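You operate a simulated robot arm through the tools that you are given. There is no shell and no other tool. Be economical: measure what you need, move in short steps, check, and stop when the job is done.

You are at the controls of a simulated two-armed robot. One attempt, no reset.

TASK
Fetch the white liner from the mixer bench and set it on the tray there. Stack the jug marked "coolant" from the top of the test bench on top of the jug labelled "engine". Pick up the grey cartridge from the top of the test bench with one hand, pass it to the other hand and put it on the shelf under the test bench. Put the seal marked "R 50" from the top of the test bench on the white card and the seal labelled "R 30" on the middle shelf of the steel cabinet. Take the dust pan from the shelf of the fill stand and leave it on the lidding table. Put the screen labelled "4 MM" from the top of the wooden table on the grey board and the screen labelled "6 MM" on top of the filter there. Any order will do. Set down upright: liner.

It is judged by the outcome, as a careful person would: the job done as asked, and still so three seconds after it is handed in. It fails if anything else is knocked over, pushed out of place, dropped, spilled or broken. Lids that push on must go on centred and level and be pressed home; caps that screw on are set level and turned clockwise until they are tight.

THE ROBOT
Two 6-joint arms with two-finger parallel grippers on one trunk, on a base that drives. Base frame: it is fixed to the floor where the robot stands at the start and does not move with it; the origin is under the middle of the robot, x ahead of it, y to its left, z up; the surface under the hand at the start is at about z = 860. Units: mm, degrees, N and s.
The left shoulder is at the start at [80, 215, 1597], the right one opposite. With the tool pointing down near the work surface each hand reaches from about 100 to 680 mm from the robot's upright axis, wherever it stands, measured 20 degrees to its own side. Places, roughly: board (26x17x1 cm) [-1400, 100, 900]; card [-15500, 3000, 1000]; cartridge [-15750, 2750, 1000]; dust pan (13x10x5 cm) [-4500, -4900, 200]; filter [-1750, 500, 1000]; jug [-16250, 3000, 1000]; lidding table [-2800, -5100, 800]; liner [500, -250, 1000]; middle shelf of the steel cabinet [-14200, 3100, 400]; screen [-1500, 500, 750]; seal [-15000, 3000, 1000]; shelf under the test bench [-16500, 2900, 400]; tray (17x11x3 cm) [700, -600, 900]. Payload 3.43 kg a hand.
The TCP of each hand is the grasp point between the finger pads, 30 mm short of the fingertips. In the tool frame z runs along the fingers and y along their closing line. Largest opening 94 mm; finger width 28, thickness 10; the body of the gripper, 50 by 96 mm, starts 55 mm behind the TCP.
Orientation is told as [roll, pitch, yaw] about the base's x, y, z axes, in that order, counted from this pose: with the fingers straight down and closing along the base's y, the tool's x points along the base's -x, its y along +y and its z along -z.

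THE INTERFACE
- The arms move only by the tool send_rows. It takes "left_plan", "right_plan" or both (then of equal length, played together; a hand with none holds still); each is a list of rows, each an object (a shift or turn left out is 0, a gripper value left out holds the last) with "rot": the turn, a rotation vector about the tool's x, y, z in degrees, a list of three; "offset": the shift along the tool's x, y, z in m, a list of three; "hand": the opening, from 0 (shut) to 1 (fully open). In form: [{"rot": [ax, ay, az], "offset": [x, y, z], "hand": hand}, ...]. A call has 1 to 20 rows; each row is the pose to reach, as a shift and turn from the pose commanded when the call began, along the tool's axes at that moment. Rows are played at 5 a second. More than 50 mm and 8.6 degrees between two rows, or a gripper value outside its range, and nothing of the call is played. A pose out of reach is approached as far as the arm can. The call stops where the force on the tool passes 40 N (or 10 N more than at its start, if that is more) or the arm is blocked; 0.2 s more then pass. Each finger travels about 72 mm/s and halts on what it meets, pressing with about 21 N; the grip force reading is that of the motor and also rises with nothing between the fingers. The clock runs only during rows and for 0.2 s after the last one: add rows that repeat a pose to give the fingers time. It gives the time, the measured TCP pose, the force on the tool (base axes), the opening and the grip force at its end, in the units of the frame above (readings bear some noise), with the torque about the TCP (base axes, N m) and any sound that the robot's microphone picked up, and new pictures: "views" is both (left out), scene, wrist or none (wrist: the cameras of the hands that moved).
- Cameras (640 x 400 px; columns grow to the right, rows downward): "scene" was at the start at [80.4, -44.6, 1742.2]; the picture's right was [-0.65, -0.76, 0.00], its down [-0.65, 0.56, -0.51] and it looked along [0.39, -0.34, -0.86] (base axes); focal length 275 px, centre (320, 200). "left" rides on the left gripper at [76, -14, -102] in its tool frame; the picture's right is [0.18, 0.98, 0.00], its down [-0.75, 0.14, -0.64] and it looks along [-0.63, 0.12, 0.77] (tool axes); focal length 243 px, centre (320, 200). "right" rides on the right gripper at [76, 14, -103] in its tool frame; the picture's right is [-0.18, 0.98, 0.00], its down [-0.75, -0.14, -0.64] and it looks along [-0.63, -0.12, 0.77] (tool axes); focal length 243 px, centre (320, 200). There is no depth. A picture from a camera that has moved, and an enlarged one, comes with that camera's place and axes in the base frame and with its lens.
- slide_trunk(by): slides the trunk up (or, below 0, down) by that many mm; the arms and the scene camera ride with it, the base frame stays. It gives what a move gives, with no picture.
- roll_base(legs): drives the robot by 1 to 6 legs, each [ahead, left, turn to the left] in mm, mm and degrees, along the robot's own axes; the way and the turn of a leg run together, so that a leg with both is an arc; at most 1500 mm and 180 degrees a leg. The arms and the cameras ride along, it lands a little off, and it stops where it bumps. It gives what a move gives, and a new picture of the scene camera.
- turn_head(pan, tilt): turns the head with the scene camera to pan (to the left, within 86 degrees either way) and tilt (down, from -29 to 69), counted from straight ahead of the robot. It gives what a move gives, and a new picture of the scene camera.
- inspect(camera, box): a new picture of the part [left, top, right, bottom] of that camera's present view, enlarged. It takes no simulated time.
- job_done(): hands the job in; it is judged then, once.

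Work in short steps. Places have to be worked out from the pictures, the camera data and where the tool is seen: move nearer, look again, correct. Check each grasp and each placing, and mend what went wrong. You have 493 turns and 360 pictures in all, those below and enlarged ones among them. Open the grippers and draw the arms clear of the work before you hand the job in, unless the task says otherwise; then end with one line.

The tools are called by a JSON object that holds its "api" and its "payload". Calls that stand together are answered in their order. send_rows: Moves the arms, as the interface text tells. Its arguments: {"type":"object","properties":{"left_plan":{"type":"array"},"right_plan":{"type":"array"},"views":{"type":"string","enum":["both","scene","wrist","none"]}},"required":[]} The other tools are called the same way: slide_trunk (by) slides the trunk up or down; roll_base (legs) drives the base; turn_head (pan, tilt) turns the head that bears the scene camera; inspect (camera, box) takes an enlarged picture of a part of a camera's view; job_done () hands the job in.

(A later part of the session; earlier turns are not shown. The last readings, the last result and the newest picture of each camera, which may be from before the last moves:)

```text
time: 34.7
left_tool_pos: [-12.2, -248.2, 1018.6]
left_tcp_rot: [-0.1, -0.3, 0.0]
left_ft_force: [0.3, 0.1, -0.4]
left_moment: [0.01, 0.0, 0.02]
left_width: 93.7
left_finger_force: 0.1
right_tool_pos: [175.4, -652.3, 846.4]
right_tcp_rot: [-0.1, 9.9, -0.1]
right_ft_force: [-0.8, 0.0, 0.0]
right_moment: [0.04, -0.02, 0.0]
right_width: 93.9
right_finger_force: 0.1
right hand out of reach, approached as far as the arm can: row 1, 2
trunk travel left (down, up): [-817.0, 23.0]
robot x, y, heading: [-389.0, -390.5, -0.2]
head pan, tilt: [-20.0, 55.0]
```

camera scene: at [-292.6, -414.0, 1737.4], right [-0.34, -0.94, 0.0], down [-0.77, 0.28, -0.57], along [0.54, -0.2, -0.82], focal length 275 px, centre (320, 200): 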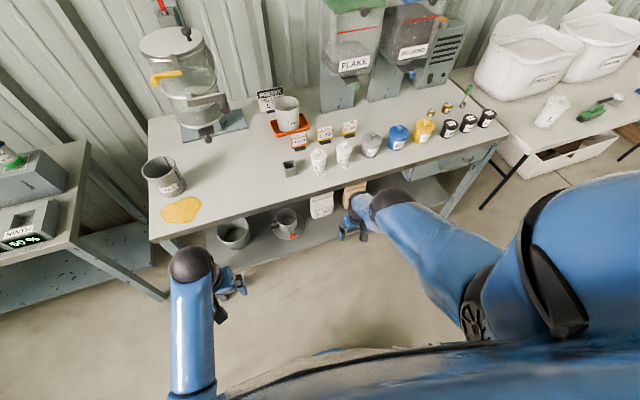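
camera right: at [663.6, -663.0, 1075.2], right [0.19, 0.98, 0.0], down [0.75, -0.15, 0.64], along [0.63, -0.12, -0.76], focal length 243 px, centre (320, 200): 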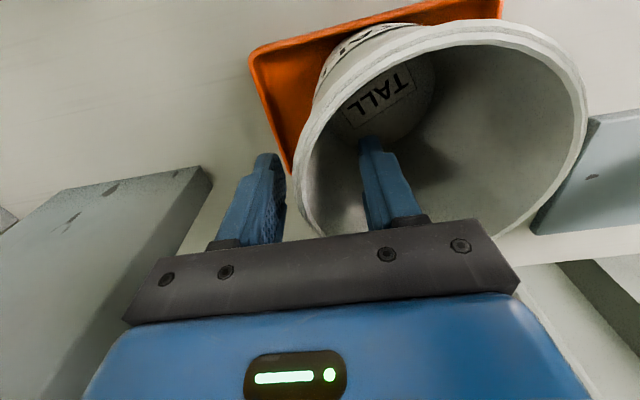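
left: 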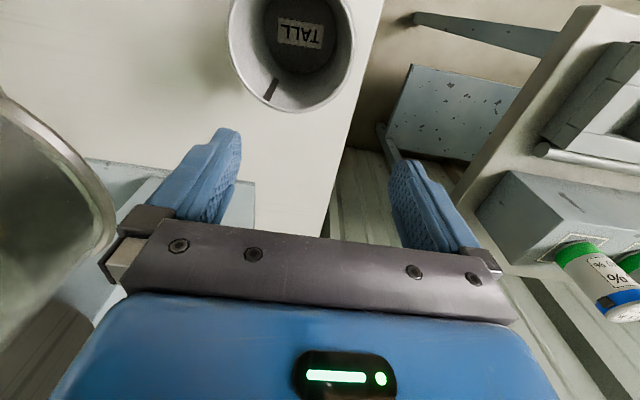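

The arm looks locked straight at its elbow limit. Back the base away for space, then try sweeping the hand forward-up along its arc so the elbow unbends the right way.

{"api": "roll_base", "payload": {"legs": [[-250, 0, 0]]}}

{"api": "send_rows", "payload": {"right_plan": [{"rot": [0, -5, 0], "offset": [-0.025, 0, -0.03]}, {"rot": [0, -10, 0], "offset": [-0.05, 0, -0.06]}, {"rot": [0, -10, 0], "offset": [-0.08, 0, -0.09]}, {"rot": [0, -10, 0], "offset": [-0.1, 0, -0.13]}, {"rot": [0, -10, 0], "offset": [-0.12, 0, -0.17]}, {"rot": [0, -10, 0], "offset": [-0.13, 0, -0.21]}], "views": "none"}}

```text
time: 36.5
left_tool_pos: [-258.9, -245.9, 1017.8]
left_tcp_rot: [0.0, 0.1, 0.0]
left_ft_force: [1.0, -0.4, -0.2]
left_moment: [0.01, 0.06, -0.03]
left_width: 94.0
left_finger_force: 0.0
right_tool_pos: [-70.8, -650.7, 844.4]
right_tcp_rot: [0.0, 10.1, 0.1]
right_ft_force: [-0.6, 0.3, -0.4]
right_moment: [-0.01, 0.01, 0.0]
right_width: 94.0
right_finger_force: 0.1
trunk travel left (down, up): [-817.0, 23.0]
robot x, y, heading: [-633.7, -389.9, 0.2]
head pan, tilt: [-20.0, 55.0]
camera scene: at [-535.5, -413.9, 1736.9], right [-0.34, -0.94, 0.0], down [-0.77, 0.28, -0.57], along [0.54, -0.2, -0.82], focal length 275 px, centre (320, 200)
```

scene: 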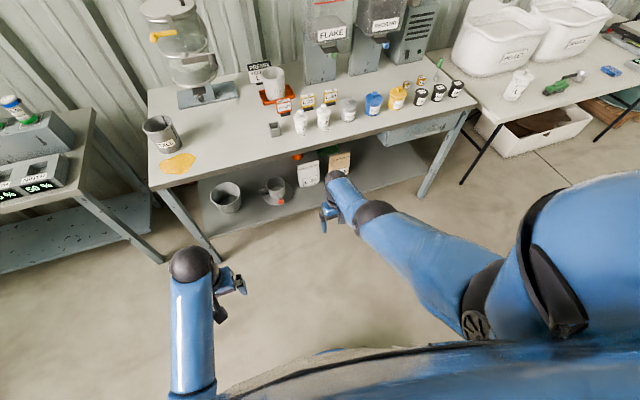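

```text
time: 37.9
left_tool_pos: [-262.3, -248.7, 1018.7]
left_tcp_rot: [0.0, -0.3, 0.1]
left_ft_force: [0.4, -0.3, 0.0]
left_moment: [0.0, 0.03, 0.02]
left_width: 94.0
left_finger_force: 0.0
right_tool_pos: [74.2, -646.1, 1031.6]
right_tcp_rot: [0.0, -0.1, 0.0]
right_ft_force: [-0.1, 0.8, -0.9]
right_moment: [0.0, 0.02, 0.03]
right_width: 94.0
right_finger_force: 0.0
right hand out of reach, approached as far as the arm can: row 4, 5, 6
trunk travel left (down, up): [-817.0, 23.0]
robot x, y, heading: [-638.8, -385.7, 0.1]
head pan, tilt: [-20.0, 55.0]
```

Progress (first rows were in reach). Now try pulling straight back at this height in small rows.

{"api": "send_rows", "payload": {"right_plan": [{"offset": [0.02, 0, 0.02]}, {"offset": [0.05, 0, 0.02]}, {"offset": [0.09, 0, 0.03]}, {"offset": [0.13, 0, 0.04]}, {"offset": [0.17, 0, 0.05]}], "views": "none"}}

```text
time: 39.1
left_tool_pos: [-263.3, -249.0, 1018.4]
left_tcp_rot: [0.0, -0.2, 0.1]
left_ft_force: [0.0, -0.1, -0.1]
left_moment: [-0.01, 0.0, -0.02]
left_width: 93.9
left_finger_force: 0.1
right_tool_pos: [-100.3, -650.4, 977.6]
right_tcp_rot: [-0.1, -0.2, 0.1]
right_ft_force: [0.1, 0.2, 0.1]
right_moment: [-0.01, -0.04, 0.01]
right_width: 93.9
right_finger_force: 0.0
trunk travel left (down, up): [-817.0, 23.0]
robot x, y, heading: [-639.8, -387.0, 0.1]
head pan, tilt: [-20.0, 55.0]
```

Unlocked. Tuck the right hand further in and bring left slightly too, then turn 180° to see the wooden table.

{"api": "send_rows", "payload": {"right_plan": [{"offset": [0.04, 0, 0]}, {"offset": [0.08, 0, 0.0]}, {"offset": [0.12, 0, 0]}, {"offset": [0.16, 0, 0.0]}, {"offset": [0.19, 0, 0.0]}], "views": "none"}}

{"api": "turn_head", "payload": {"pan": 0, "tilt": 40}}

{"api": "roll_base", "payload": {"legs": [[0, 0, 150]]}}

```text
time: 40.3
left_tool_pos: [-263.4, -246.7, 1020.1]
left_tcp_rot: [0.0, -0.2, 0.1]
left_ft_force: [0.2, -0.1, -0.9]
left_moment: [-0.01, -0.02, -0.01]
left_width: 94.1
left_finger_force: 0.1
right_tool_pos: [-288.0, -649.2, 977.5]
right_tcp_rot: [0.0, -0.2, 0.0]
right_ft_force: [0.3, -0.6, -0.3]
right_moment: [0.02, 0.0, -0.03]
right_width: 94.0
right_finger_force: 0.0
trunk travel left (down, up): [-817.0, 23.0]
robot x, y, heading: [-638.0, -389.2, 0.1]
head pan, tilt: [-20.0, 55.0]
```

```text
time: 41.1
left_tool_pos: [-261.3, -247.3, 1018.6]
left_tcp_rot: [0.0, -0.2, 0.1]
left_ft_force: [0.4, -0.3, 0.1]
left_moment: [-0.02, -0.01, -0.01]
left_width: 94.1
left_finger_force: 0.0
right_tool_pos: [-285.6, -648.3, 977.0]
right_tcp_rot: [0.0, -0.1, 0.1]
right_ft_force: [-0.5, -1.0, 1.0]
right_moment: [0.02, 0.0, 0.02]
right_width: 94.4
right_finger_force: 0.0
trunk travel left (down, up): [-817.0, 23.0]
robot x, y, heading: [-640.6, -388.7, 0.2]
head pan, tilt: [0.0, 40.0]
camera scene: at [-524.3, -389.2, 1758.0], right [0.0, -1.0, 0.0], down [-0.64, 0.0, -0.77], along [0.77, 0.0, -0.64], focal length 275 px, centre (320, 200)
```

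scene: 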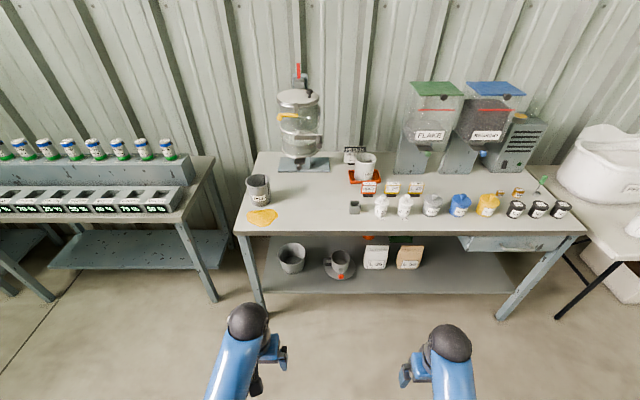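

```text
time: 47.8
left_tool_pos: [-1037.0, -329.8, 1019.8]
left_tcp_rot: [0.0, -0.2, 151.0]
left_ft_force: [0.2, -0.3, -0.1]
left_moment: [-0.03, -0.01, 0.02]
left_width: 93.8
left_finger_force: 0.2
right_tool_pos: [-819.9, 9.1, 975.0]
right_tcp_rot: [0.0, -0.1, 151.1]
right_ft_force: [-0.3, -0.2, -0.2]
right_moment: [-0.02, -0.01, 0.01]
right_width: 94.1
right_finger_force: 0.1
trunk travel left (down, up): [-817.0, 23.0]
robot x, y, heading: [-639.5, -389.7, 150.9]
head pan, tilt: [0.0, 40.0]
camera scene: at [-740.1, -333.3, 1758.0], right [0.48, 0.88, 0.0], down [0.56, -0.31, -0.77], along [-0.67, 0.37, -0.64], focal length 275 px, centre (320, 200)
```

scene: 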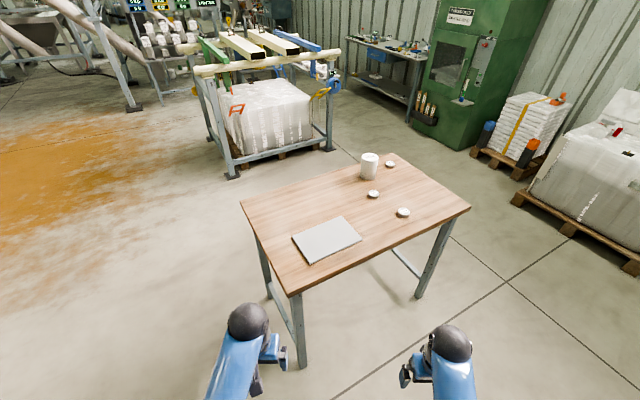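

There is the wooden table with the board, the filter (white cylinder) and three small screens. Enlarge.

{"api": "inspect", "payload": {"camera": "scene", "box": [280, 140, 480, 270]}}

```text
3.08 times, centred on (380, 205) of scene
camera zoom: at [-740.1, -333.3, 1758.0], right [0.48, 0.88, 0.0], down [0.56, -0.31, -0.77], along [-0.67, 0.37, -0.64], focal length 845 px, centre (135, 185)
```

zoom: 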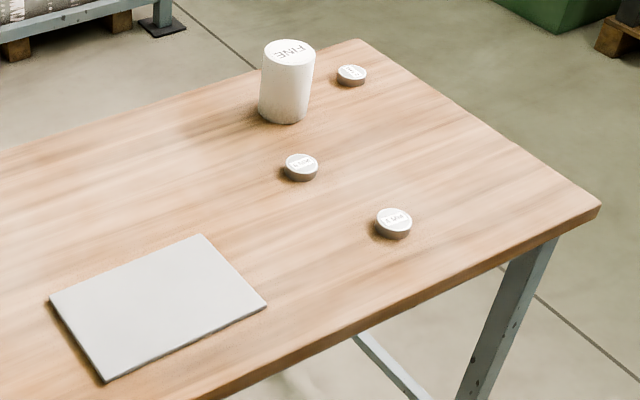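

Table top ≈ z 868, spanning x -1860…-1260, y -165…818; screens at ~(-1391,481), (-1569,440), (-1752,707), filter ~(-1721,524), board ~(-1423,81). Read the labels.

{"api": "inspect", "payload": {"camera": "scene", "box": [360, 150, 420, 225]}}

```text
5.33 times, centred on (390, 188) of scene
camera zoom: at [-740.1, -333.3, 1758.0], right [0.48, 0.88, 0.0], down [0.56, -0.31, -0.77], along [-0.67, 0.37, -0.64], focal length 1465 px, centre (-53, 267)
```

zoom: 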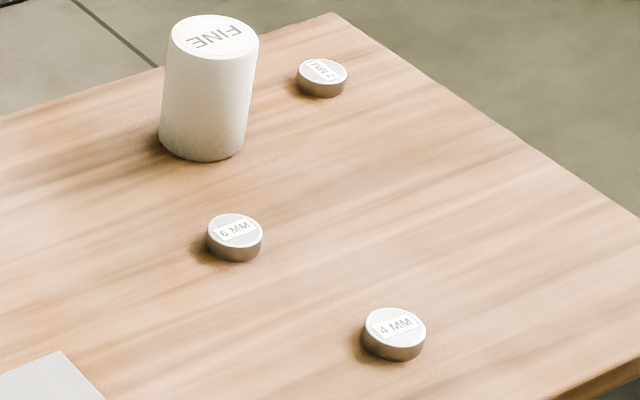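

4 MM is the nearest screen, 6 MM the one in the middle. Turn to heading 180, slide to y≈320 and drive up to the table's near (+x) side for the 4 MM screen.

{"api": "roll_base", "payload": {"legs": [[0, 0, 29], [0, -710, 0], [290, 0, 0]]}}

```text
time: 54.7
left_tool_pos: [-1298.4, 204.5, 1019.9]
left_tcp_rot: [0.0, -0.3, 179.1]
left_ft_force: [-0.5, 0.0, 0.8]
left_moment: [-0.02, -0.02, -0.01]
left_width: 93.7
left_finger_force: 0.1
right_tool_pos: [-1265.7, 606.2, 975.8]
right_tcp_rot: [0.0, -0.3, 179.1]
right_ft_force: [0.7, 0.4, 0.0]
right_moment: [0.0, 0.03, -0.03]
right_width: 94.0
right_finger_force: 0.1
trunk travel left (down, up): [-817.0, 23.0]
robot x, y, heading: [-920.5, 340.4, 179.1]
head pan, tilt: [0.0, 40.0]
camera scene: at [-1032.6, 340.8, 1758.4], right [0.02, 1.0, 0.0], down [0.64, -0.01, -0.77], along [-0.77, 0.01, -0.64], focal length 275 px, centre (320, 200)
```

scene: 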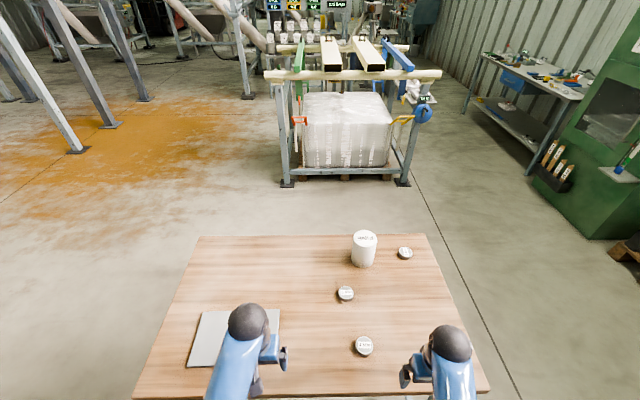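

4 MM screen at ≈(-1394,479). Bring the right hand over it and look with its camera.

{"api": "send_rows", "payload": {"right_plan": [{"offset": [-0.03, 0.03, 0]}, {"offset": [-0.06, 0.06, 0]}, {"offset": [-0.09, 0.09, 0]}, {"offset": [-0.12, 0.12, 0]}, {"offset": [-0.128, 0.127, 0]}, {"offset": [-0.128, 0.127, 0]}], "views": "wrist"}}

```text
time: 56.1
left_tool_pos: [-1299.3, 204.6, 1019.8]
left_tcp_rot: [0.0, -0.1, 179.1]
left_ft_force: [-0.2, 0.5, 0.7]
left_moment: [-0.01, 0.01, -0.02]
left_width: 94.0
left_finger_force: 0.1
right_tool_pos: [-1398.0, 480.4, 976.8]
right_tcp_rot: [0.0, -0.2, 179.0]
right_ft_force: [0.0, -0.8, -0.1]
right_moment: [0.0, 0.01, 0.0]
right_width: 93.7
right_finger_force: 0.0
trunk travel left (down, up): [-817.0, 23.0]
robot x, y, heading: [-920.9, 336.7, 179.1]
head pan, tilt: [0.0, 40.0]
camera right: at [-1320.2, 464.7, 1078.4], right [-0.2, -0.98, 0.0], down [-0.75, 0.15, 0.64], along [-0.63, 0.13, -0.76], focal length 243 px, centre (320, 200)
```

right: 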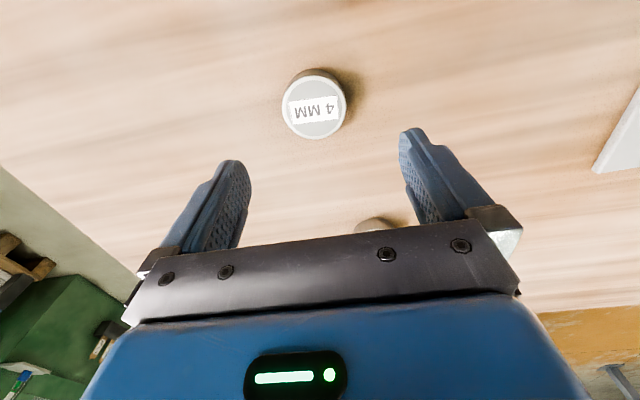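

Screen centre ≈(-1384,482). Shift +13 mm in x and descend to z≈908.

{"api": "send_rows", "payload": {"right_plan": [{"offset": [0.013, -0.002, 0.02]}, {"offset": [0.013, -0.002, 0.045]}, {"offset": [0.013, -0.002, 0.068]}, {"offset": [0.013, -0.002, 0.068]}], "views": "both"}}

{"api": "inspect", "payload": {"camera": "scene", "box": [320, 310, 410, 380]}}

```text
time: 57.1
left_tool_pos: [-1300.1, 203.1, 1019.3]
left_tcp_rot: [0.0, -0.2, 179.1]
left_ft_force: [-0.3, -0.4, 0.2]
left_moment: [0.02, 0.02, -0.02]
left_width: 94.0
left_finger_force: 0.1
right_tool_pos: [-1383.3, 482.9, 907.3]
right_tcp_rot: [0.0, 0.0, 179.0]
right_ft_force: [-0.4, 0.0, 0.2]
right_moment: [0.0, -0.03, 0.01]
right_width: 93.9
right_finger_force: 0.2
trunk travel left (down, up): [-817.0, 23.0]
robot x, y, heading: [-917.8, 340.0, 179.0]
head pan, tilt: [0.0, 40.0]
camera scene: at [-1036.7, 340.4, 1758.0], right [0.02, 1.0, 0.0], down [0.64, -0.01, -0.77], along [-0.77, 0.01, -0.64], focal length 275 px, centre (320, 200)
camera right: at [-1307.5, 466.2, 1009.9], right [-0.2, -0.98, 0.0], down [-0.75, 0.15, 0.64], along [-0.63, 0.13, -0.77], focal length 243 px, centre (320, 200)
```

scene: 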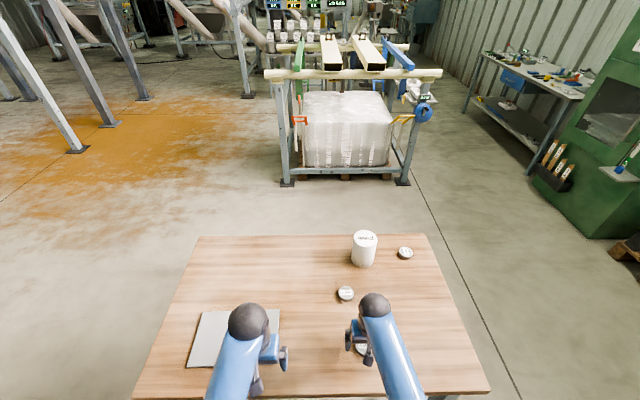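
right: 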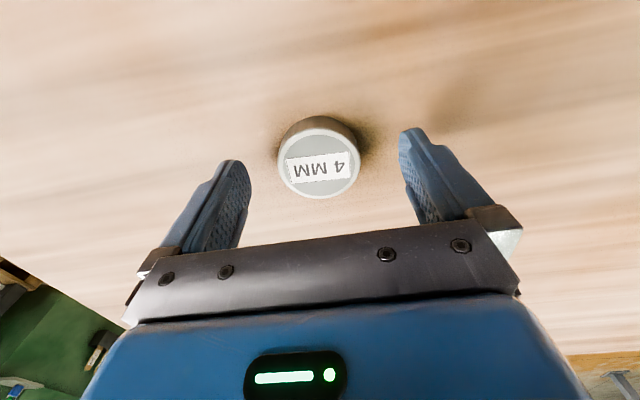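

```text
5.71 times, centred on (365, 345) of scene
camera zoom: at [-1036.7, 340.4, 1758.0], right [0.02, 1.0, 0.0], down [0.64, -0.01, -0.77], along [-0.77, 0.01, -0.64], focal length 1570 px, centre (63, -629)
```

zoom: 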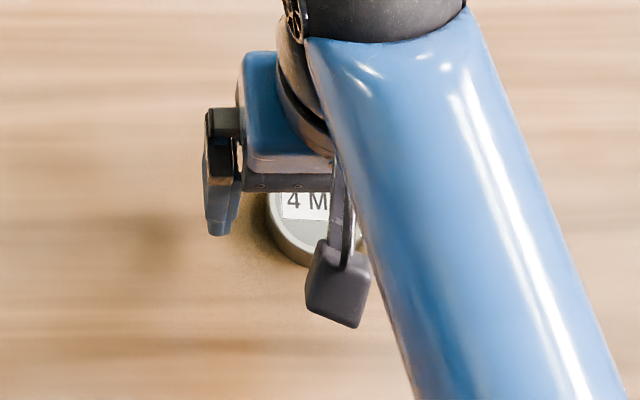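

Screen is centred between the fingers, top ≈ z 882. Go down 8 mm and close.

{"api": "send_rows", "payload": {"right_plan": [{"offset": [0, 0, 0.008]}, {"offset": [0, 0, 0.008]}, {"offset": [0, 0, 0.008], "hand": 0.3}, {"offset": [0, 0, 0.008], "hand": 0.0}, {"offset": [0, 0, 0.008]}, {"offset": [0, 0, 0.008]}, {"offset": [0, 0, 0.008]}], "views": "wrist"}}

```text
time: 58.7
left_tool_pos: [-1300.5, 204.1, 1017.3]
left_tcp_rot: [0.0, -0.3, 179.0]
left_ft_force: [1.0, 0.1, -1.0]
left_moment: [0.03, 0.01, 0.02]
left_width: 94.1
left_finger_force: 0.0
right_tool_pos: [-1386.4, 482.0, 900.3]
right_tcp_rot: [0.0, 0.0, 179.0]
right_ft_force: [0.9, 0.0, 0.3]
right_moment: [0.03, -0.03, -0.03]
right_width: 51.7
right_finger_force: 20.6
trunk travel left (down, up): [-817.0, 23.0]
robot x, y, heading: [-921.9, 337.4, 179.2]
head pan, tilt: [0.0, 40.0]
camera right: at [-1307.8, 466.7, 1002.5], right [-0.2, -0.98, 0.0], down [-0.75, 0.15, 0.64], along [-0.63, 0.13, -0.77], focal length 243 px, centre (320, 200)
```

right: 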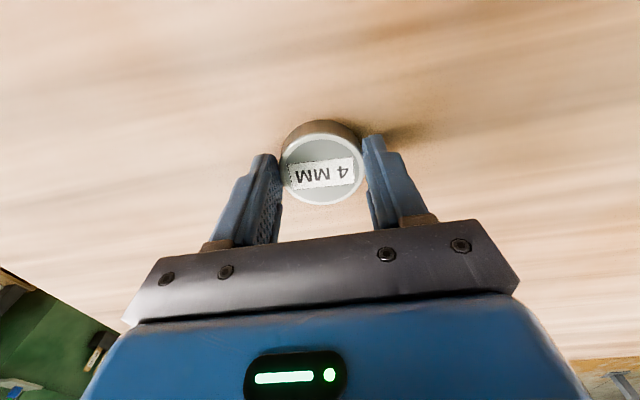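

Gripped at 51.7 mm. Lift and drive 400 mm left (toward −y) to the board.

{"api": "send_rows", "payload": {"right_plan": [{"offset": [0, 0, -0.03]}, {"offset": [0, 0, -0.06]}, {"offset": [0, 0, -0.07]}], "views": "none"}}

{"api": "roll_base", "payload": {"legs": [[0, 390, 0]]}}

{"api": "send_rows", "payload": {"right_plan": [{"offset": [0, 0, 0]}], "views": "wrist"}}

```text
time: 59.5
left_tool_pos: [-1299.5, 204.6, 1018.8]
left_tcp_rot: [0.1, -0.1, 179.1]
left_ft_force: [-0.4, 0.5, 0.0]
left_moment: [0.03, 0.0, 0.03]
left_width: 93.8
left_finger_force: 0.1
right_tool_pos: [-1386.7, 480.5, 972.0]
right_tcp_rot: [0.0, -0.1, 179.0]
right_ft_force: [-0.2, -0.6, -0.5]
right_moment: [-0.02, -0.02, 0.01]
right_width: 51.8
right_finger_force: 20.5
trunk travel left (down, up): [-817.0, 23.0]
robot x, y, heading: [-918.2, 337.3, 178.9]
head pan, tilt: [0.0, 40.0]
```

```text
time: 62.0
left_tool_pos: [-1306.5, -182.3, 1018.8]
left_tcp_rot: [0.1, -0.2, 178.9]
left_ft_force: [-0.7, 0.3, 0.2]
left_moment: [-0.03, 0.0, 0.0]
left_width: 93.9
left_finger_force: 0.0
right_tool_pos: [-1392.6, 94.5, 971.4]
right_tcp_rot: [0.1, 0.0, 178.7]
right_ft_force: [-1.0, -0.4, 0.0]
right_moment: [0.02, 0.03, 0.01]
right_width: 51.6
right_finger_force: 21.6
trunk travel left (down, up): [-817.0, 23.0]
robot x, y, heading: [-927.5, -48.5, 178.8]
head pan, tilt: [0.0, 40.0]
camera scene: at [-1044.2, -45.4, 1758.0], right [0.02, 1.0, 0.0], down [0.64, -0.02, -0.77], along [-0.77, 0.01, -0.64], focal length 275 px, centre (320, 200)
```

scene: 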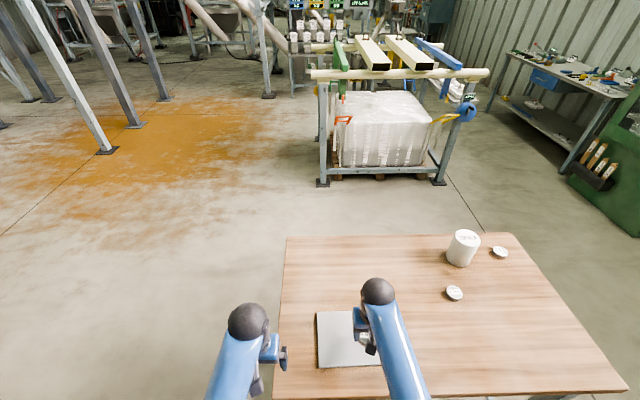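

```text
time: 62.4
left_tool_pos: [-1308.2, -185.1, 1019.0]
left_tcp_rot: [-0.1, -0.1, 178.8]
left_ft_force: [0.1, -0.3, -0.3]
left_moment: [-0.01, 0.01, 0.0]
left_width: 94.0
left_finger_force: 0.1
right_tool_pos: [-1391.7, 91.3, 970.2]
right_tcp_rot: [0.0, -0.2, 178.7]
right_ft_force: [0.5, -0.1, -0.9]
right_moment: [-0.01, 0.01, -0.01]
right_width: 51.9
right_finger_force: 20.8
trunk travel left (down, up): [-817.0, 23.0]
robot x, y, heading: [-927.8, -50.7, 178.6]
head pan, tilt: [0.0, 40.0]
camera right: at [-1316.3, 76.3, 1072.9], right [-0.21, -0.98, 0.0], down [-0.75, 0.16, 0.64], along [-0.63, 0.13, -0.77], focal length 243 px, centre (320, 200)
```

right: 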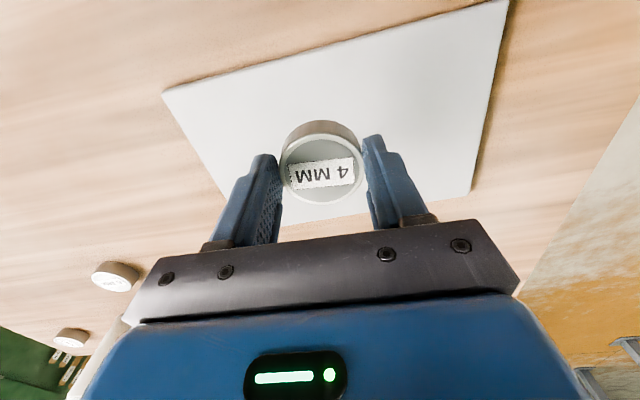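

Board centre ≈(-1424,81). Move there and lower to ~1 mm above it.

{"api": "send_rows", "payload": {"right_plan": [{"offset": [-0.032, 0.01, 0]}, {"offset": [-0.032, 0.01, 0.03]}, {"offset": [-0.032, 0.01, 0.05]}, {"offset": [-0.032, 0.01, 0.059]}, {"offset": [-0.032, 0.01, 0.06]}], "views": "wrist"}}

```text
time: 63.6
left_tool_pos: [-1308.6, -184.7, 1019.2]
left_tcp_rot: [-0.1, -0.2, 178.8]
left_ft_force: [-0.7, 0.5, -0.4]
left_moment: [-0.02, -0.02, 0.02]
left_width: 93.8
left_finger_force: 0.0
right_tool_pos: [-1426.1, 82.4, 911.0]
right_tcp_rot: [0.0, -0.1, 178.7]
right_ft_force: [-0.8, -0.1, -1.2]
right_moment: [-0.02, -0.02, 0.0]
right_width: 51.7
right_finger_force: 20.9
trunk travel left (down, up): [-817.0, 23.0]
robot x, y, heading: [-930.3, -50.7, 178.9]
head pan, tilt: [0.0, 40.0]
camera right: at [-1349.7, 66.8, 1012.7], right [-0.21, -0.98, 0.0], down [-0.75, 0.16, 0.64], along [-0.63, 0.13, -0.77], focal length 243 px, centre (320, 200)
```

right: 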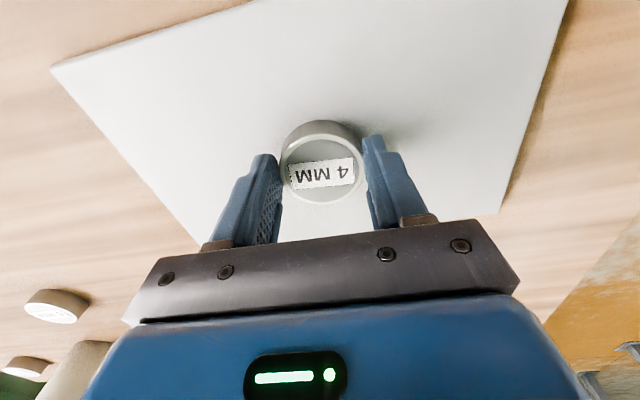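

No contact yet; lower 4 mm more and read force.

{"api": "send_rows", "payload": {"right_plan": [{"offset": [0, 0, 0.002]}, {"offset": [0, 0, 0.004]}], "views": "none"}}

```text
time: 64.2
left_tool_pos: [-1306.3, -183.4, 1019.5]
left_tcp_rot: [0.1, -0.1, 178.8]
left_ft_force: [0.6, 0.3, -0.2]
left_moment: [0.0, -0.01, 0.01]
left_width: 93.7
left_finger_force: 0.1
right_tool_pos: [-1426.4, 81.6, 909.2]
right_tcp_rot: [-0.1, -0.4, 178.6]
right_ft_force: [-0.7, 0.5, 14.5]
right_moment: [0.1, 0.18, 0.09]
right_width: 51.7
right_finger_force: 20.7
trunk travel left (down, up): [-817.0, 23.0]
robot x, y, heading: [-930.9, -52.5, 178.8]
head pan, tilt: [0.0, 40.0]
```

Contact (14.5 N). Ease up 1.5 mm, release and withdraw upward.

{"api": "send_rows", "payload": {"right_plan": [{"offset": [0, 0, -0.0015]}, {"offset": [0, 0, -0.0015], "hand": 0.7}, {"offset": [0, 0, -0.0015], "hand": 1}, {"offset": [0, 0, -0.0015]}, {"offset": [0, 0, -0.03]}, {"offset": [0, 0, -0.06]}, {"offset": [0, 0, -0.09]}], "views": "wrist"}}

```text
time: 65.8
left_tool_pos: [-1307.9, -185.1, 1018.2]
left_tcp_rot: [-0.1, -0.2, 178.8]
left_ft_force: [-1.3, -0.2, -0.3]
left_moment: [0.01, -0.01, -0.02]
left_width: 93.8
left_finger_force: 0.0
right_tool_pos: [-1426.1, 83.5, 997.1]
right_tcp_rot: [0.0, -0.1, 178.8]
right_ft_force: [0.6, 0.1, 0.2]
right_moment: [0.0, -0.01, -0.02]
right_width: 94.0
right_finger_force: 0.1
trunk travel left (down, up): [-817.0, 23.0]
robot x, y, heading: [-930.2, -51.1, 179.0]
head pan, tilt: [0.0, 40.0]
camera right: at [-1349.0, 68.3, 1099.0], right [-0.21, -0.98, 0.0], down [-0.75, 0.16, 0.64], along [-0.63, 0.13, -0.77], focal length 243 px, centre (320, 200)
```

right: 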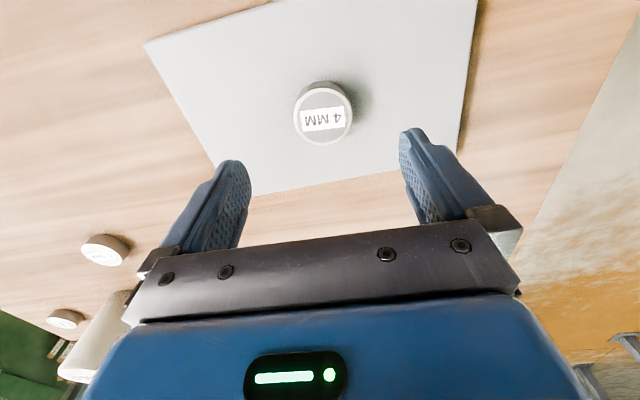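

4 MM is on the board. Tuck the right hand and drive round the south end of the table to its far (−x) side, facing +x.

{"api": "send_rows", "payload": {"right_plan": [{"offset": [0.04, 0, 0.01]}, {"offset": [0.08, 0, 0.015]}, {"offset": [0.12, 0, 0.015]}, {"offset": [0.15, 0, 0.015]}], "views": "none"}}

{"api": "roll_base", "payload": {"legs": [[-250, 0, 0], [0, 720, 0], [1500, 0, 0], [320, 0, 0], [0, 0, -179]]}}

```text
time: 66.8
left_tool_pos: [-1305.4, -184.2, 1018.5]
left_tcp_rot: [0.0, -0.2, 178.7]
left_ft_force: [0.0, 0.5, 0.4]
left_moment: [0.01, 0.04, 0.01]
left_width: 93.9
left_finger_force: 0.1
right_tool_pos: [-1274.1, 82.4, 982.1]
right_tcp_rot: [0.0, -0.2, 178.6]
right_ft_force: [0.0, 1.0, 0.0]
right_moment: [-0.03, 0.01, 0.04]
right_width: 94.2
right_finger_force: 0.0
trunk travel left (down, up): [-817.0, 23.0]
robot x, y, heading: [-926.5, -52.4, 178.7]
head pan, tilt: [0.0, 40.0]
```

```text
time: 88.0
left_tool_pos: [-2103.8, -579.3, 1018.2]
left_tcp_rot: [0.0, -0.3, -0.8]
left_ft_force: [0.0, 0.2, -0.4]
left_moment: [-0.02, 0.03, -0.02]
left_width: 94.1
left_finger_force: 0.1
right_tool_pos: [-2133.2, -846.5, 981.5]
right_tcp_rot: [-0.1, -0.1, -0.7]
right_ft_force: [-0.9, 0.4, 1.1]
right_moment: [0.01, -0.01, 0.01]
right_width: 94.0
right_finger_force: 0.1
trunk travel left (down, up): [-817.0, 23.0]
robot x, y, heading: [-2486.4, -717.7, -1.1]
head pan, tilt: [0.0, 40.0]
camera scene: at [-2367.1, -716.4, 1758.0], right [-0.01, -1.0, 0.0], down [-0.64, 0.01, -0.77], along [0.77, -0.01, -0.64], focal length 275 px, centre (320, 200)
```

scene: 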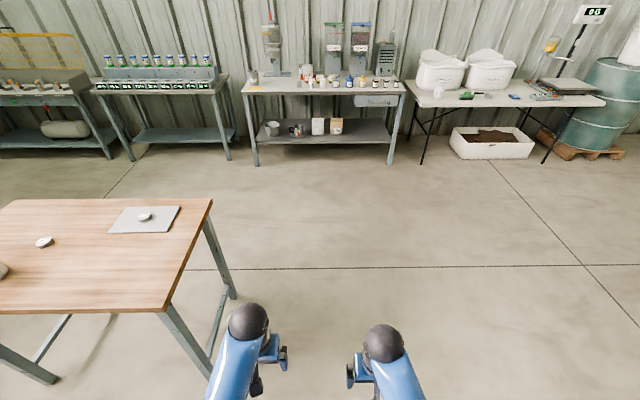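

Slide left 1345 mm so that the filter and 6 MM screen are in front of the right hand.

{"api": "roll_base", "payload": {"legs": [[0, 1345, 0]]}}

{"api": "inspect", "payload": {"camera": "scene", "box": [260, 190, 460, 315]}}

```text
time: 94.7
left_tool_pos: [-2076.2, 762.7, 1020.3]
left_tcp_rot: [-0.1, -0.2, -1.4]
left_ft_force: [-0.4, 0.0, 0.0]
left_moment: [-0.02, 0.02, 0.06]
left_width: 93.9
left_finger_force: 0.0
right_tool_pos: [-2108.2, 496.8, 980.9]
right_tcp_rot: [0.0, -0.1, -1.5]
right_ft_force: [0.7, -0.5, 0.0]
right_moment: [-0.06, -0.02, -0.01]
right_width: 93.9
right_finger_force: 0.0
trunk travel left (down, up): [-817.0, 23.0]
robot x, y, heading: [-2457.1, 635.4, -1.4]
head pan, tilt: [0.0, 40.0]
camera scene: at [-2341.2, 627.4, 1758.0], right [-0.02, -1.0, 0.0], down [-0.64, 0.02, -0.77], along [0.77, -0.02, -0.64], focal length 275 px, centre (320, 200)
```

scene: 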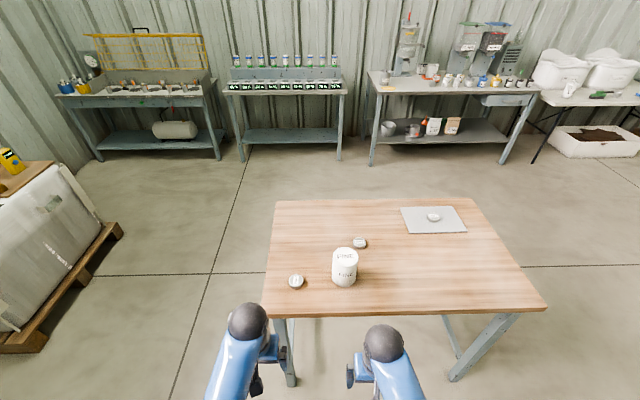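

```text
3.20 times, centred on (360, 252) of scene
camera zoom: at [-2341.2, 627.4, 1758.0], right [-0.02, -1.0, 0.0], down [-0.64, 0.02, -0.77], along [0.77, -0.02, -0.64], focal length 879 px, centre (192, 32)
```

zoom: 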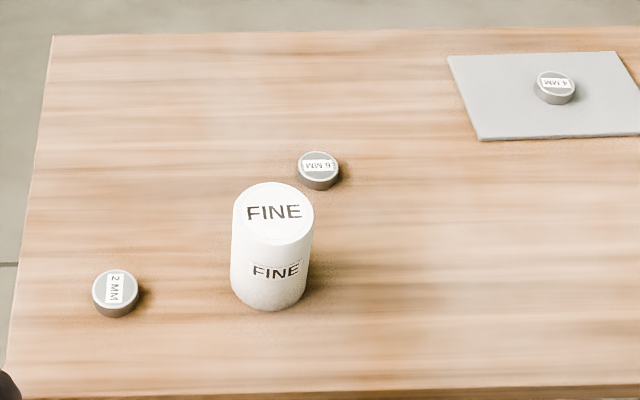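

Filter top ≈ (-1734,523), z≈995, 88 mm wide; 6 MM at ≈(-1565,442). Shift the right hand to y≈370 so it passes beside the filter, then drive forward 310 mm.

{"api": "send_rows", "payload": {"right_plan": [{"offset": [0, -0.045, 0]}, {"offset": [0, -0.09, 0]}, {"offset": [0, -0.13, 0]}, {"offset": [0, -0.13, 0]}], "views": "none"}}

{"api": "roll_base", "payload": {"legs": [[310, 0, 1.4]]}}

```text
time: 95.7
left_tool_pos: [-2074.7, 763.3, 1017.2]
left_tcp_rot: [-0.1, -0.2, -1.4]
left_ft_force: [-0.2, -0.7, -0.3]
left_moment: [-0.02, 0.0, -0.03]
left_width: 94.0
left_finger_force: 0.0
right_tool_pos: [-2112.1, 364.4, 981.3]
right_tcp_rot: [0.1, -0.1, -1.4]
right_ft_force: [0.0, 0.2, 0.4]
right_moment: [0.0, 0.0, -0.01]
right_width: 94.2
right_finger_force: 0.0
trunk travel left (down, up): [-817.0, 23.0]
robot x, y, heading: [-2454.5, 633.3, -1.6]
head pan, tilt: [0.0, 40.0]
```

```text
time: 97.8
left_tool_pos: [-1765.8, 770.7, 1018.9]
left_tcp_rot: [0.0, -0.2, 0.2]
left_ft_force: [-0.6, -0.3, 0.5]
left_moment: [-0.02, -0.02, -0.01]
left_width: 93.9
left_finger_force: 0.1
right_tool_pos: [-1791.4, 370.8, 981.0]
right_tcp_rot: [0.1, -0.2, 0.1]
right_ft_force: [0.0, -0.1, 0.4]
right_moment: [-0.01, -0.01, 0.0]
right_width: 94.1
right_finger_force: 0.0
trunk travel left (down, up): [-817.0, 23.0]
robot x, y, heading: [-2143.6, 628.1, 0.0]
head pan, tilt: [0.0, 40.0]
camera scene: at [-2028.9, 628.3, 1758.4], right [0.0, -1.0, 0.0], down [-0.64, 0.0, -0.77], along [0.77, 0.0, -0.64], focal length 275 px, centre (320, 200)
```

scene: 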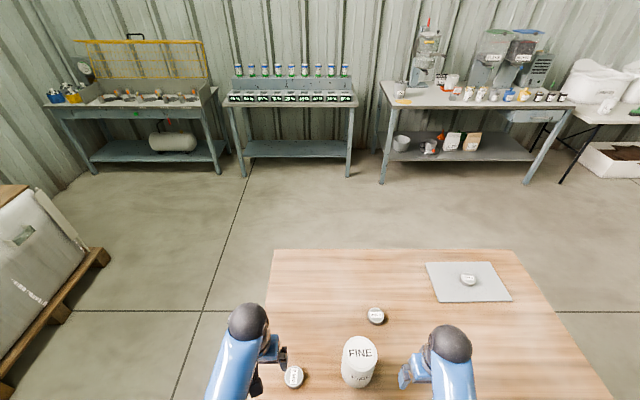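

Extend the right hand forward past the filter, then in over the 6 MM screen.

{"api": "send_rows", "payload": {"right_plan": [{"offset": [-0.045, 0, 0]}, {"offset": [-0.09, 0, 0]}, {"offset": [-0.135, 0, 0]}, {"offset": [-0.18, 0.0, 0]}, {"offset": [-0.215, 0.03, 0]}, {"offset": [-0.223, 0.072, 0]}, {"offset": [-0.223, 0.072, 0]}], "views": "wrist"}}

```text
time: 99.4
left_tool_pos: [-1763.3, 769.7, 1018.4]
left_tcp_rot: [0.0, -0.2, 0.2]
left_ft_force: [0.4, -0.5, 0.7]
left_moment: [0.03, -0.01, 0.01]
left_width: 94.2
left_finger_force: 0.0
right_tool_pos: [-1566.0, 442.3, 979.8]
right_tcp_rot: [0.0, -0.2, 0.1]
right_ft_force: [0.5, -0.4, -0.1]
right_moment: [-0.04, 0.01, 0.02]
right_width: 94.1
right_finger_force: 0.1
trunk travel left (down, up): [-817.0, 23.0]
robot x, y, heading: [-2139.2, 627.6, 0.2]
head pan, tilt: [0.0, 40.0]
camera right: at [-1642.4, 457.6, 1081.9], right [0.18, 0.98, 0.0], down [0.75, -0.14, 0.64], along [0.63, -0.12, -0.77], focal length 243 px, centre (320, 200)
```

right: 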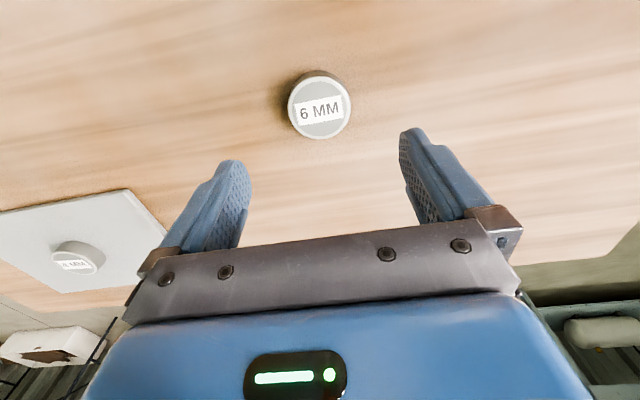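

Screen at ≈(-1573,444). Correct −7 mm in x, descend to z≈900 and close.

{"api": "send_rows", "payload": {"right_plan": [{"offset": [0.007, 0.002, 0.03]}, {"offset": [0.007, 0.002, 0.06]}, {"offset": [0.007, 0.002, 0.08]}, {"offset": [0.007, 0.002, 0.08]}, {"offset": [0.007, 0.002, 0.08], "hand": 0.3}, {"offset": [0.007, 0.002, 0.08], "hand": 0}, {"offset": [0.007, 0.002, 0.08]}, {"offset": [0.007, 0.002, 0.08]}, {"offset": [0.007, 0.002, 0.08]}], "views": "wrist"}}

```text
time: 101.4
left_tool_pos: [-1763.1, 770.7, 1018.5]
left_tcp_rot: [-0.1, 0.0, 0.2]
left_ft_force: [-0.2, 0.0, 0.0]
left_moment: [0.02, -0.01, -0.03]
left_width: 93.8
left_finger_force: 0.0
right_tool_pos: [-1572.7, 446.2, 899.6]
right_tcp_rot: [-0.1, -0.2, 0.1]
right_ft_force: [0.8, 0.6, 0.4]
right_moment: [0.01, 0.03, 0.01]
right_width: 51.7
right_finger_force: 21.0
trunk travel left (down, up): [-817.0, 23.0]
robot x, y, heading: [-2134.3, 628.4, 0.2]
head pan, tilt: [0.0, 40.0]
camera right: at [-1649.4, 460.0, 1002.8], right [0.18, 0.98, 0.0], down [0.75, -0.14, 0.64], along [0.63, -0.12, -0.77], focal length 243 px, centre (320, 200)
```

right: 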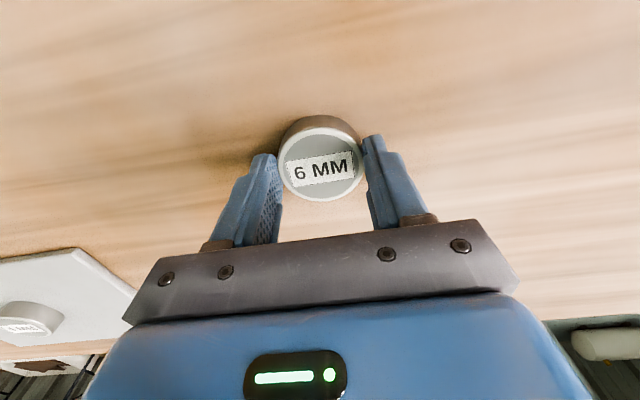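

Gripped. Lift 165 mm straight up in place.

{"api": "send_rows", "payload": {"right_plan": [{"offset": [0, 0, -0.04]}, {"offset": [0, 0, -0.08]}, {"offset": [0, 0, -0.12]}, {"offset": [0, 0, -0.15]}, {"offset": [0, 0, -0.165]}], "views": "none"}}

```text
time: 102.6
left_tool_pos: [-1763.9, 770.3, 1018.2]
left_tcp_rot: [0.0, -0.1, 0.2]
left_ft_force: [-0.1, 0.2, -0.1]
left_moment: [-0.01, 0.01, 0.0]
left_width: 93.9
left_finger_force: 0.0
right_tool_pos: [-1573.5, 446.4, 1065.8]
right_tcp_rot: [0.0, -0.1, 0.1]
right_ft_force: [-0.4, -0.3, -1.4]
right_moment: [0.01, -0.01, 0.02]
right_width: 51.8
right_finger_force: 21.2
trunk travel left (down, up): [-817.0, 23.0]
robot x, y, heading: [-2139.1, 626.9, 0.2]
head pan, tilt: [0.0, 40.0]
```

Back up 160 mm so the screen comes level with the filter, then look.

{"api": "roll_base", "payload": {"legs": [[-160, 0, 0]]}}

{"api": "send_rows", "payload": {"right_plan": [{"offset": [0, 0.04, 0]}, {"offset": [0, 0.077, 0]}, {"offset": [0, 0.077, 0]}], "views": "both"}}

{"api": "inspect", "payload": {"camera": "scene", "box": [300, 230, 420, 330]}}

```text
time: 104.0
left_tool_pos: [-1921.6, 769.9, 1017.9]
left_tcp_rot: [0.1, 0.0, 0.3]
left_ft_force: [-0.5, 0.3, 0.0]
left_moment: [-0.01, 0.01, 0.05]
left_width: 93.8
left_finger_force: 0.1
right_tool_pos: [-1730.6, 445.3, 1063.4]
right_tcp_rot: [-0.1, 0.2, 0.1]
right_ft_force: [-0.3, 0.1, -0.5]
right_moment: [-0.01, 0.04, -0.01]
right_width: 51.7
right_finger_force: 20.5
trunk travel left (down, up): [-817.0, 23.0]
robot x, y, heading: [-2298.8, 628.2, -0.1]
head pan, tilt: [0.0, 40.0]
camera scene: at [-2179.8, 627.8, 1757.5], right [0.0, -1.0, 0.0], down [-0.65, 0.0, -0.76], along [0.76, 0.0, -0.65], focal length 275 px, centre (320, 200)
```

scene: 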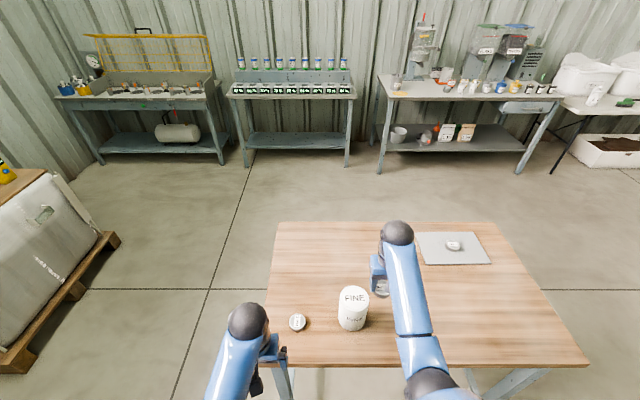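

```text
time: 104.8
left_tool_pos: [-1923.3, 770.0, 1018.4]
left_tcp_rot: [0.0, -0.2, 0.2]
left_ft_force: [-0.7, -0.7, -0.8]
left_moment: [-0.01, -0.02, -0.01]
left_width: 94.0
left_finger_force: 0.0
right_tool_pos: [-1732.4, 522.3, 1066.4]
right_tcp_rot: [0.0, -0.1, 0.1]
right_ft_force: [-0.7, -0.3, -0.5]
right_moment: [-0.03, -0.01, 0.0]
right_width: 51.6
right_finger_force: 20.9
trunk travel left (down, up): [-817.0, 23.0]
robot x, y, heading: [-2301.8, 625.3, 0.3]
head pan, tilt: [0.0, 40.0]
camera scene: at [-2184.9, 627.1, 1758.0], right [0.0, -1.0, 0.0], down [-0.64, 0.0, -0.77], along [0.77, 0.0, -0.64], focal length 275 px, centre (320, 200)
camera right: at [-1808.8, 537.4, 1167.9], right [0.18, 0.98, 0.0], down [0.75, -0.14, 0.64], along [0.63, -0.12, -0.77], focal length 243 px, centre (320, 200)
```

scene: 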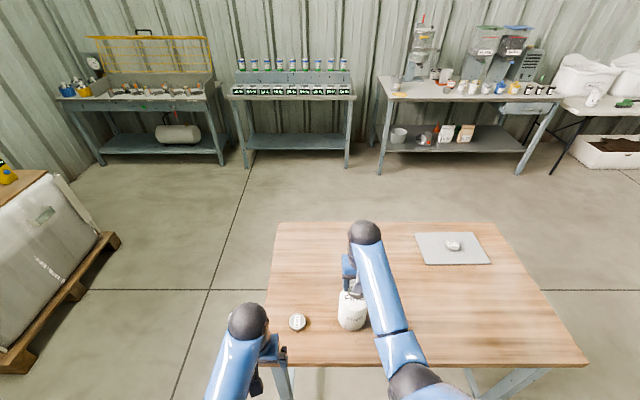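
right: 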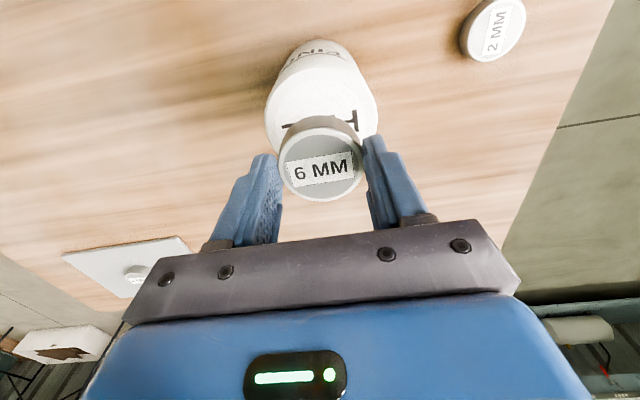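

```text
4.00 times, centred on (360, 280) of scene
camera zoom: at [-2184.9, 627.1, 1758.0], right [0.0, -1.0, 0.0], down [-0.64, 0.0, -0.77], along [0.77, 0.0, -0.64], focal length 1099 px, centre (160, -120)
```

zoom: 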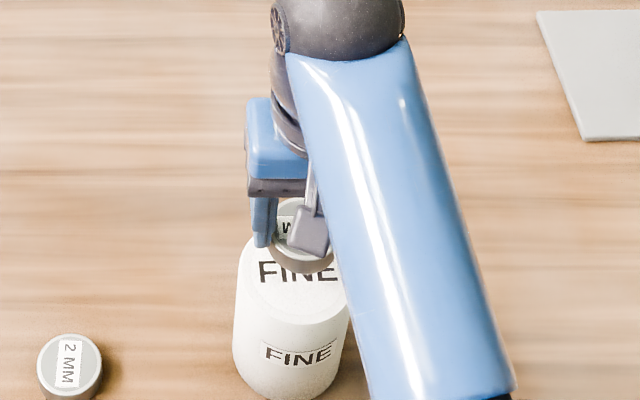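

Filter centre refines to (-1740,527). Shift (-8,+4) and lower to just above the top (z≈1031).

{"api": "send_rows", "payload": {"right_plan": [{"offset": [0.008, 0.004, 0]}, {"offset": [0.008, 0.004, 0.02]}, {"offset": [0.008, 0.004, 0.034]}, {"offset": [0.008, 0.004, 0.034]}], "views": "wrist"}}

{"api": "inspect", "payload": {"camera": "scene", "box": [320, 270, 400, 340]}}

```text
time: 105.8
left_tool_pos: [-1923.1, 770.3, 1018.2]
left_tcp_rot: [0.0, -0.2, 0.3]
left_ft_force: [0.1, -0.1, -0.6]
left_moment: [-0.01, 0.03, -0.05]
left_width: 94.0
left_finger_force: 0.0
right_tool_pos: [-1741.0, 527.6, 1033.2]
right_tcp_rot: [0.1, -0.2, 0.1]
right_ft_force: [0.1, 0.3, -0.5]
right_moment: [0.01, -0.01, -0.03]
right_width: 51.7
right_finger_force: 20.8
trunk travel left (down, up): [-817.0, 23.0]
robot x, y, heading: [-2296.6, 627.4, 0.3]
head pan, tilt: [0.0, 40.0]
camera right: at [-1817.4, 540.8, 1134.0], right [0.18, 0.98, 0.0], down [0.75, -0.14, 0.64], along [0.63, -0.12, -0.77], focal length 243 px, centre (320, 200)
```

right: 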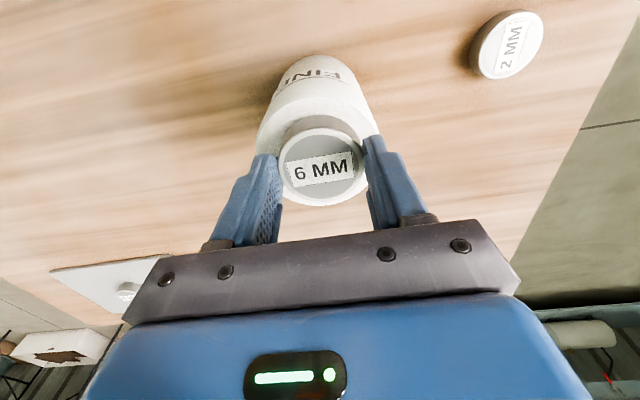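

```text
5.71 times, centred on (360, 305) of scene
camera zoom: at [-2185.0, 628.0, 1758.0], right [0.0, -1.0, 0.0], down [-0.64, 0.0, -0.77], along [0.77, 0.0, -0.64], focal length 1570 px, centre (91, -400)
```

zoom: 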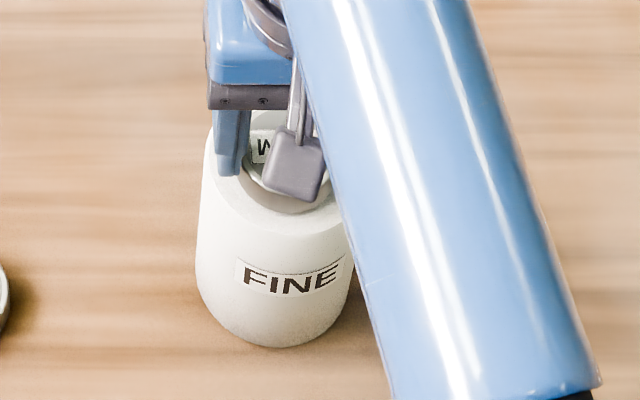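

Screen sits ~6 mm near and ~4 mm right of centre; nudge (+5,+4) and lower until contact.

{"api": "send_rows", "payload": {"right_plan": [{"offset": [-0.005, 0.004, 0]}, {"offset": [-0.005, 0.004, 0.002]}, {"offset": [-0.005, 0.004, 0.004]}], "views": "none"}}

```text
time: 106.7
left_tool_pos: [-1923.3, 769.6, 1019.2]
left_tcp_rot: [0.0, -0.2, 0.1]
left_ft_force: [-0.6, -0.2, 0.3]
left_moment: [-0.02, 0.01, 0.0]
left_width: 93.9
left_finger_force: 0.1
right_tool_pos: [-1736.7, 530.4, 1028.3]
right_tcp_rot: [0.0, -0.1, 0.2]
right_ft_force: [0.2, 1.3, -1.2]
right_moment: [-0.02, -0.01, -0.02]
right_width: 51.8
right_finger_force: 20.7
trunk travel left (down, up): [-817.0, 23.0]
robot x, y, heading: [-2301.8, 626.2, -0.0]
head pan, tilt: [0.0, 40.0]
```

Not touching yet; go down in 1.5 mm steps.

{"api": "send_rows", "payload": {"right_plan": [{"offset": [0, 0, 0.0015]}, {"offset": [0, 0, 0.003]}], "views": "none"}}

{"api": "inspect", "payload": {"camera": "right", "box": [220, 40, 420, 220]}}

```text
time: 107.2
left_tool_pos: [-1924.1, 769.5, 1018.3]
left_tcp_rot: [0.1, -0.2, 0.1]
left_ft_force: [0.7, 0.2, -0.4]
left_moment: [0.03, 0.01, -0.02]
left_width: 94.0
left_finger_force: 0.1
right_tool_pos: [-1737.0, 531.2, 1025.7]
right_tcp_rot: [-0.1, -0.3, 0.2]
right_ft_force: [1.7, -1.1, 5.4]
right_moment: [-0.02, 0.01, -0.02]
right_width: 51.9
right_finger_force: 20.8
trunk travel left (down, up): [-817.0, 23.0]
robot x, y, heading: [-2298.4, 627.0, -0.3]
head pan, tilt: [0.0, 40.0]
```

```text
2.22 times, centred on (320, 130) of right
camera zoom: at [-1812.7, 545.0, 1127.7], right [0.18, 0.98, 0.0], down [0.75, -0.14, 0.65], along [0.63, -0.12, -0.76], focal length 539 px, centre (320, 356)
```

zoom: 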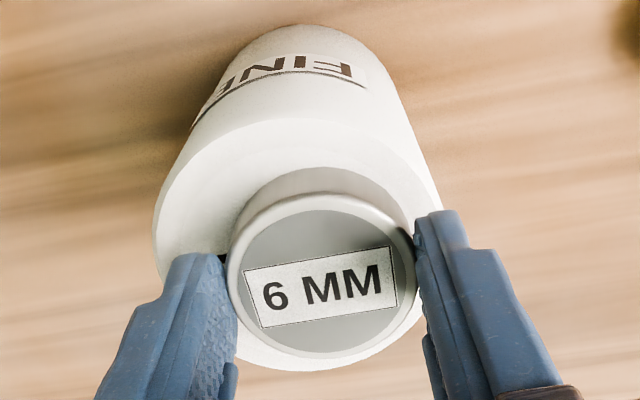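

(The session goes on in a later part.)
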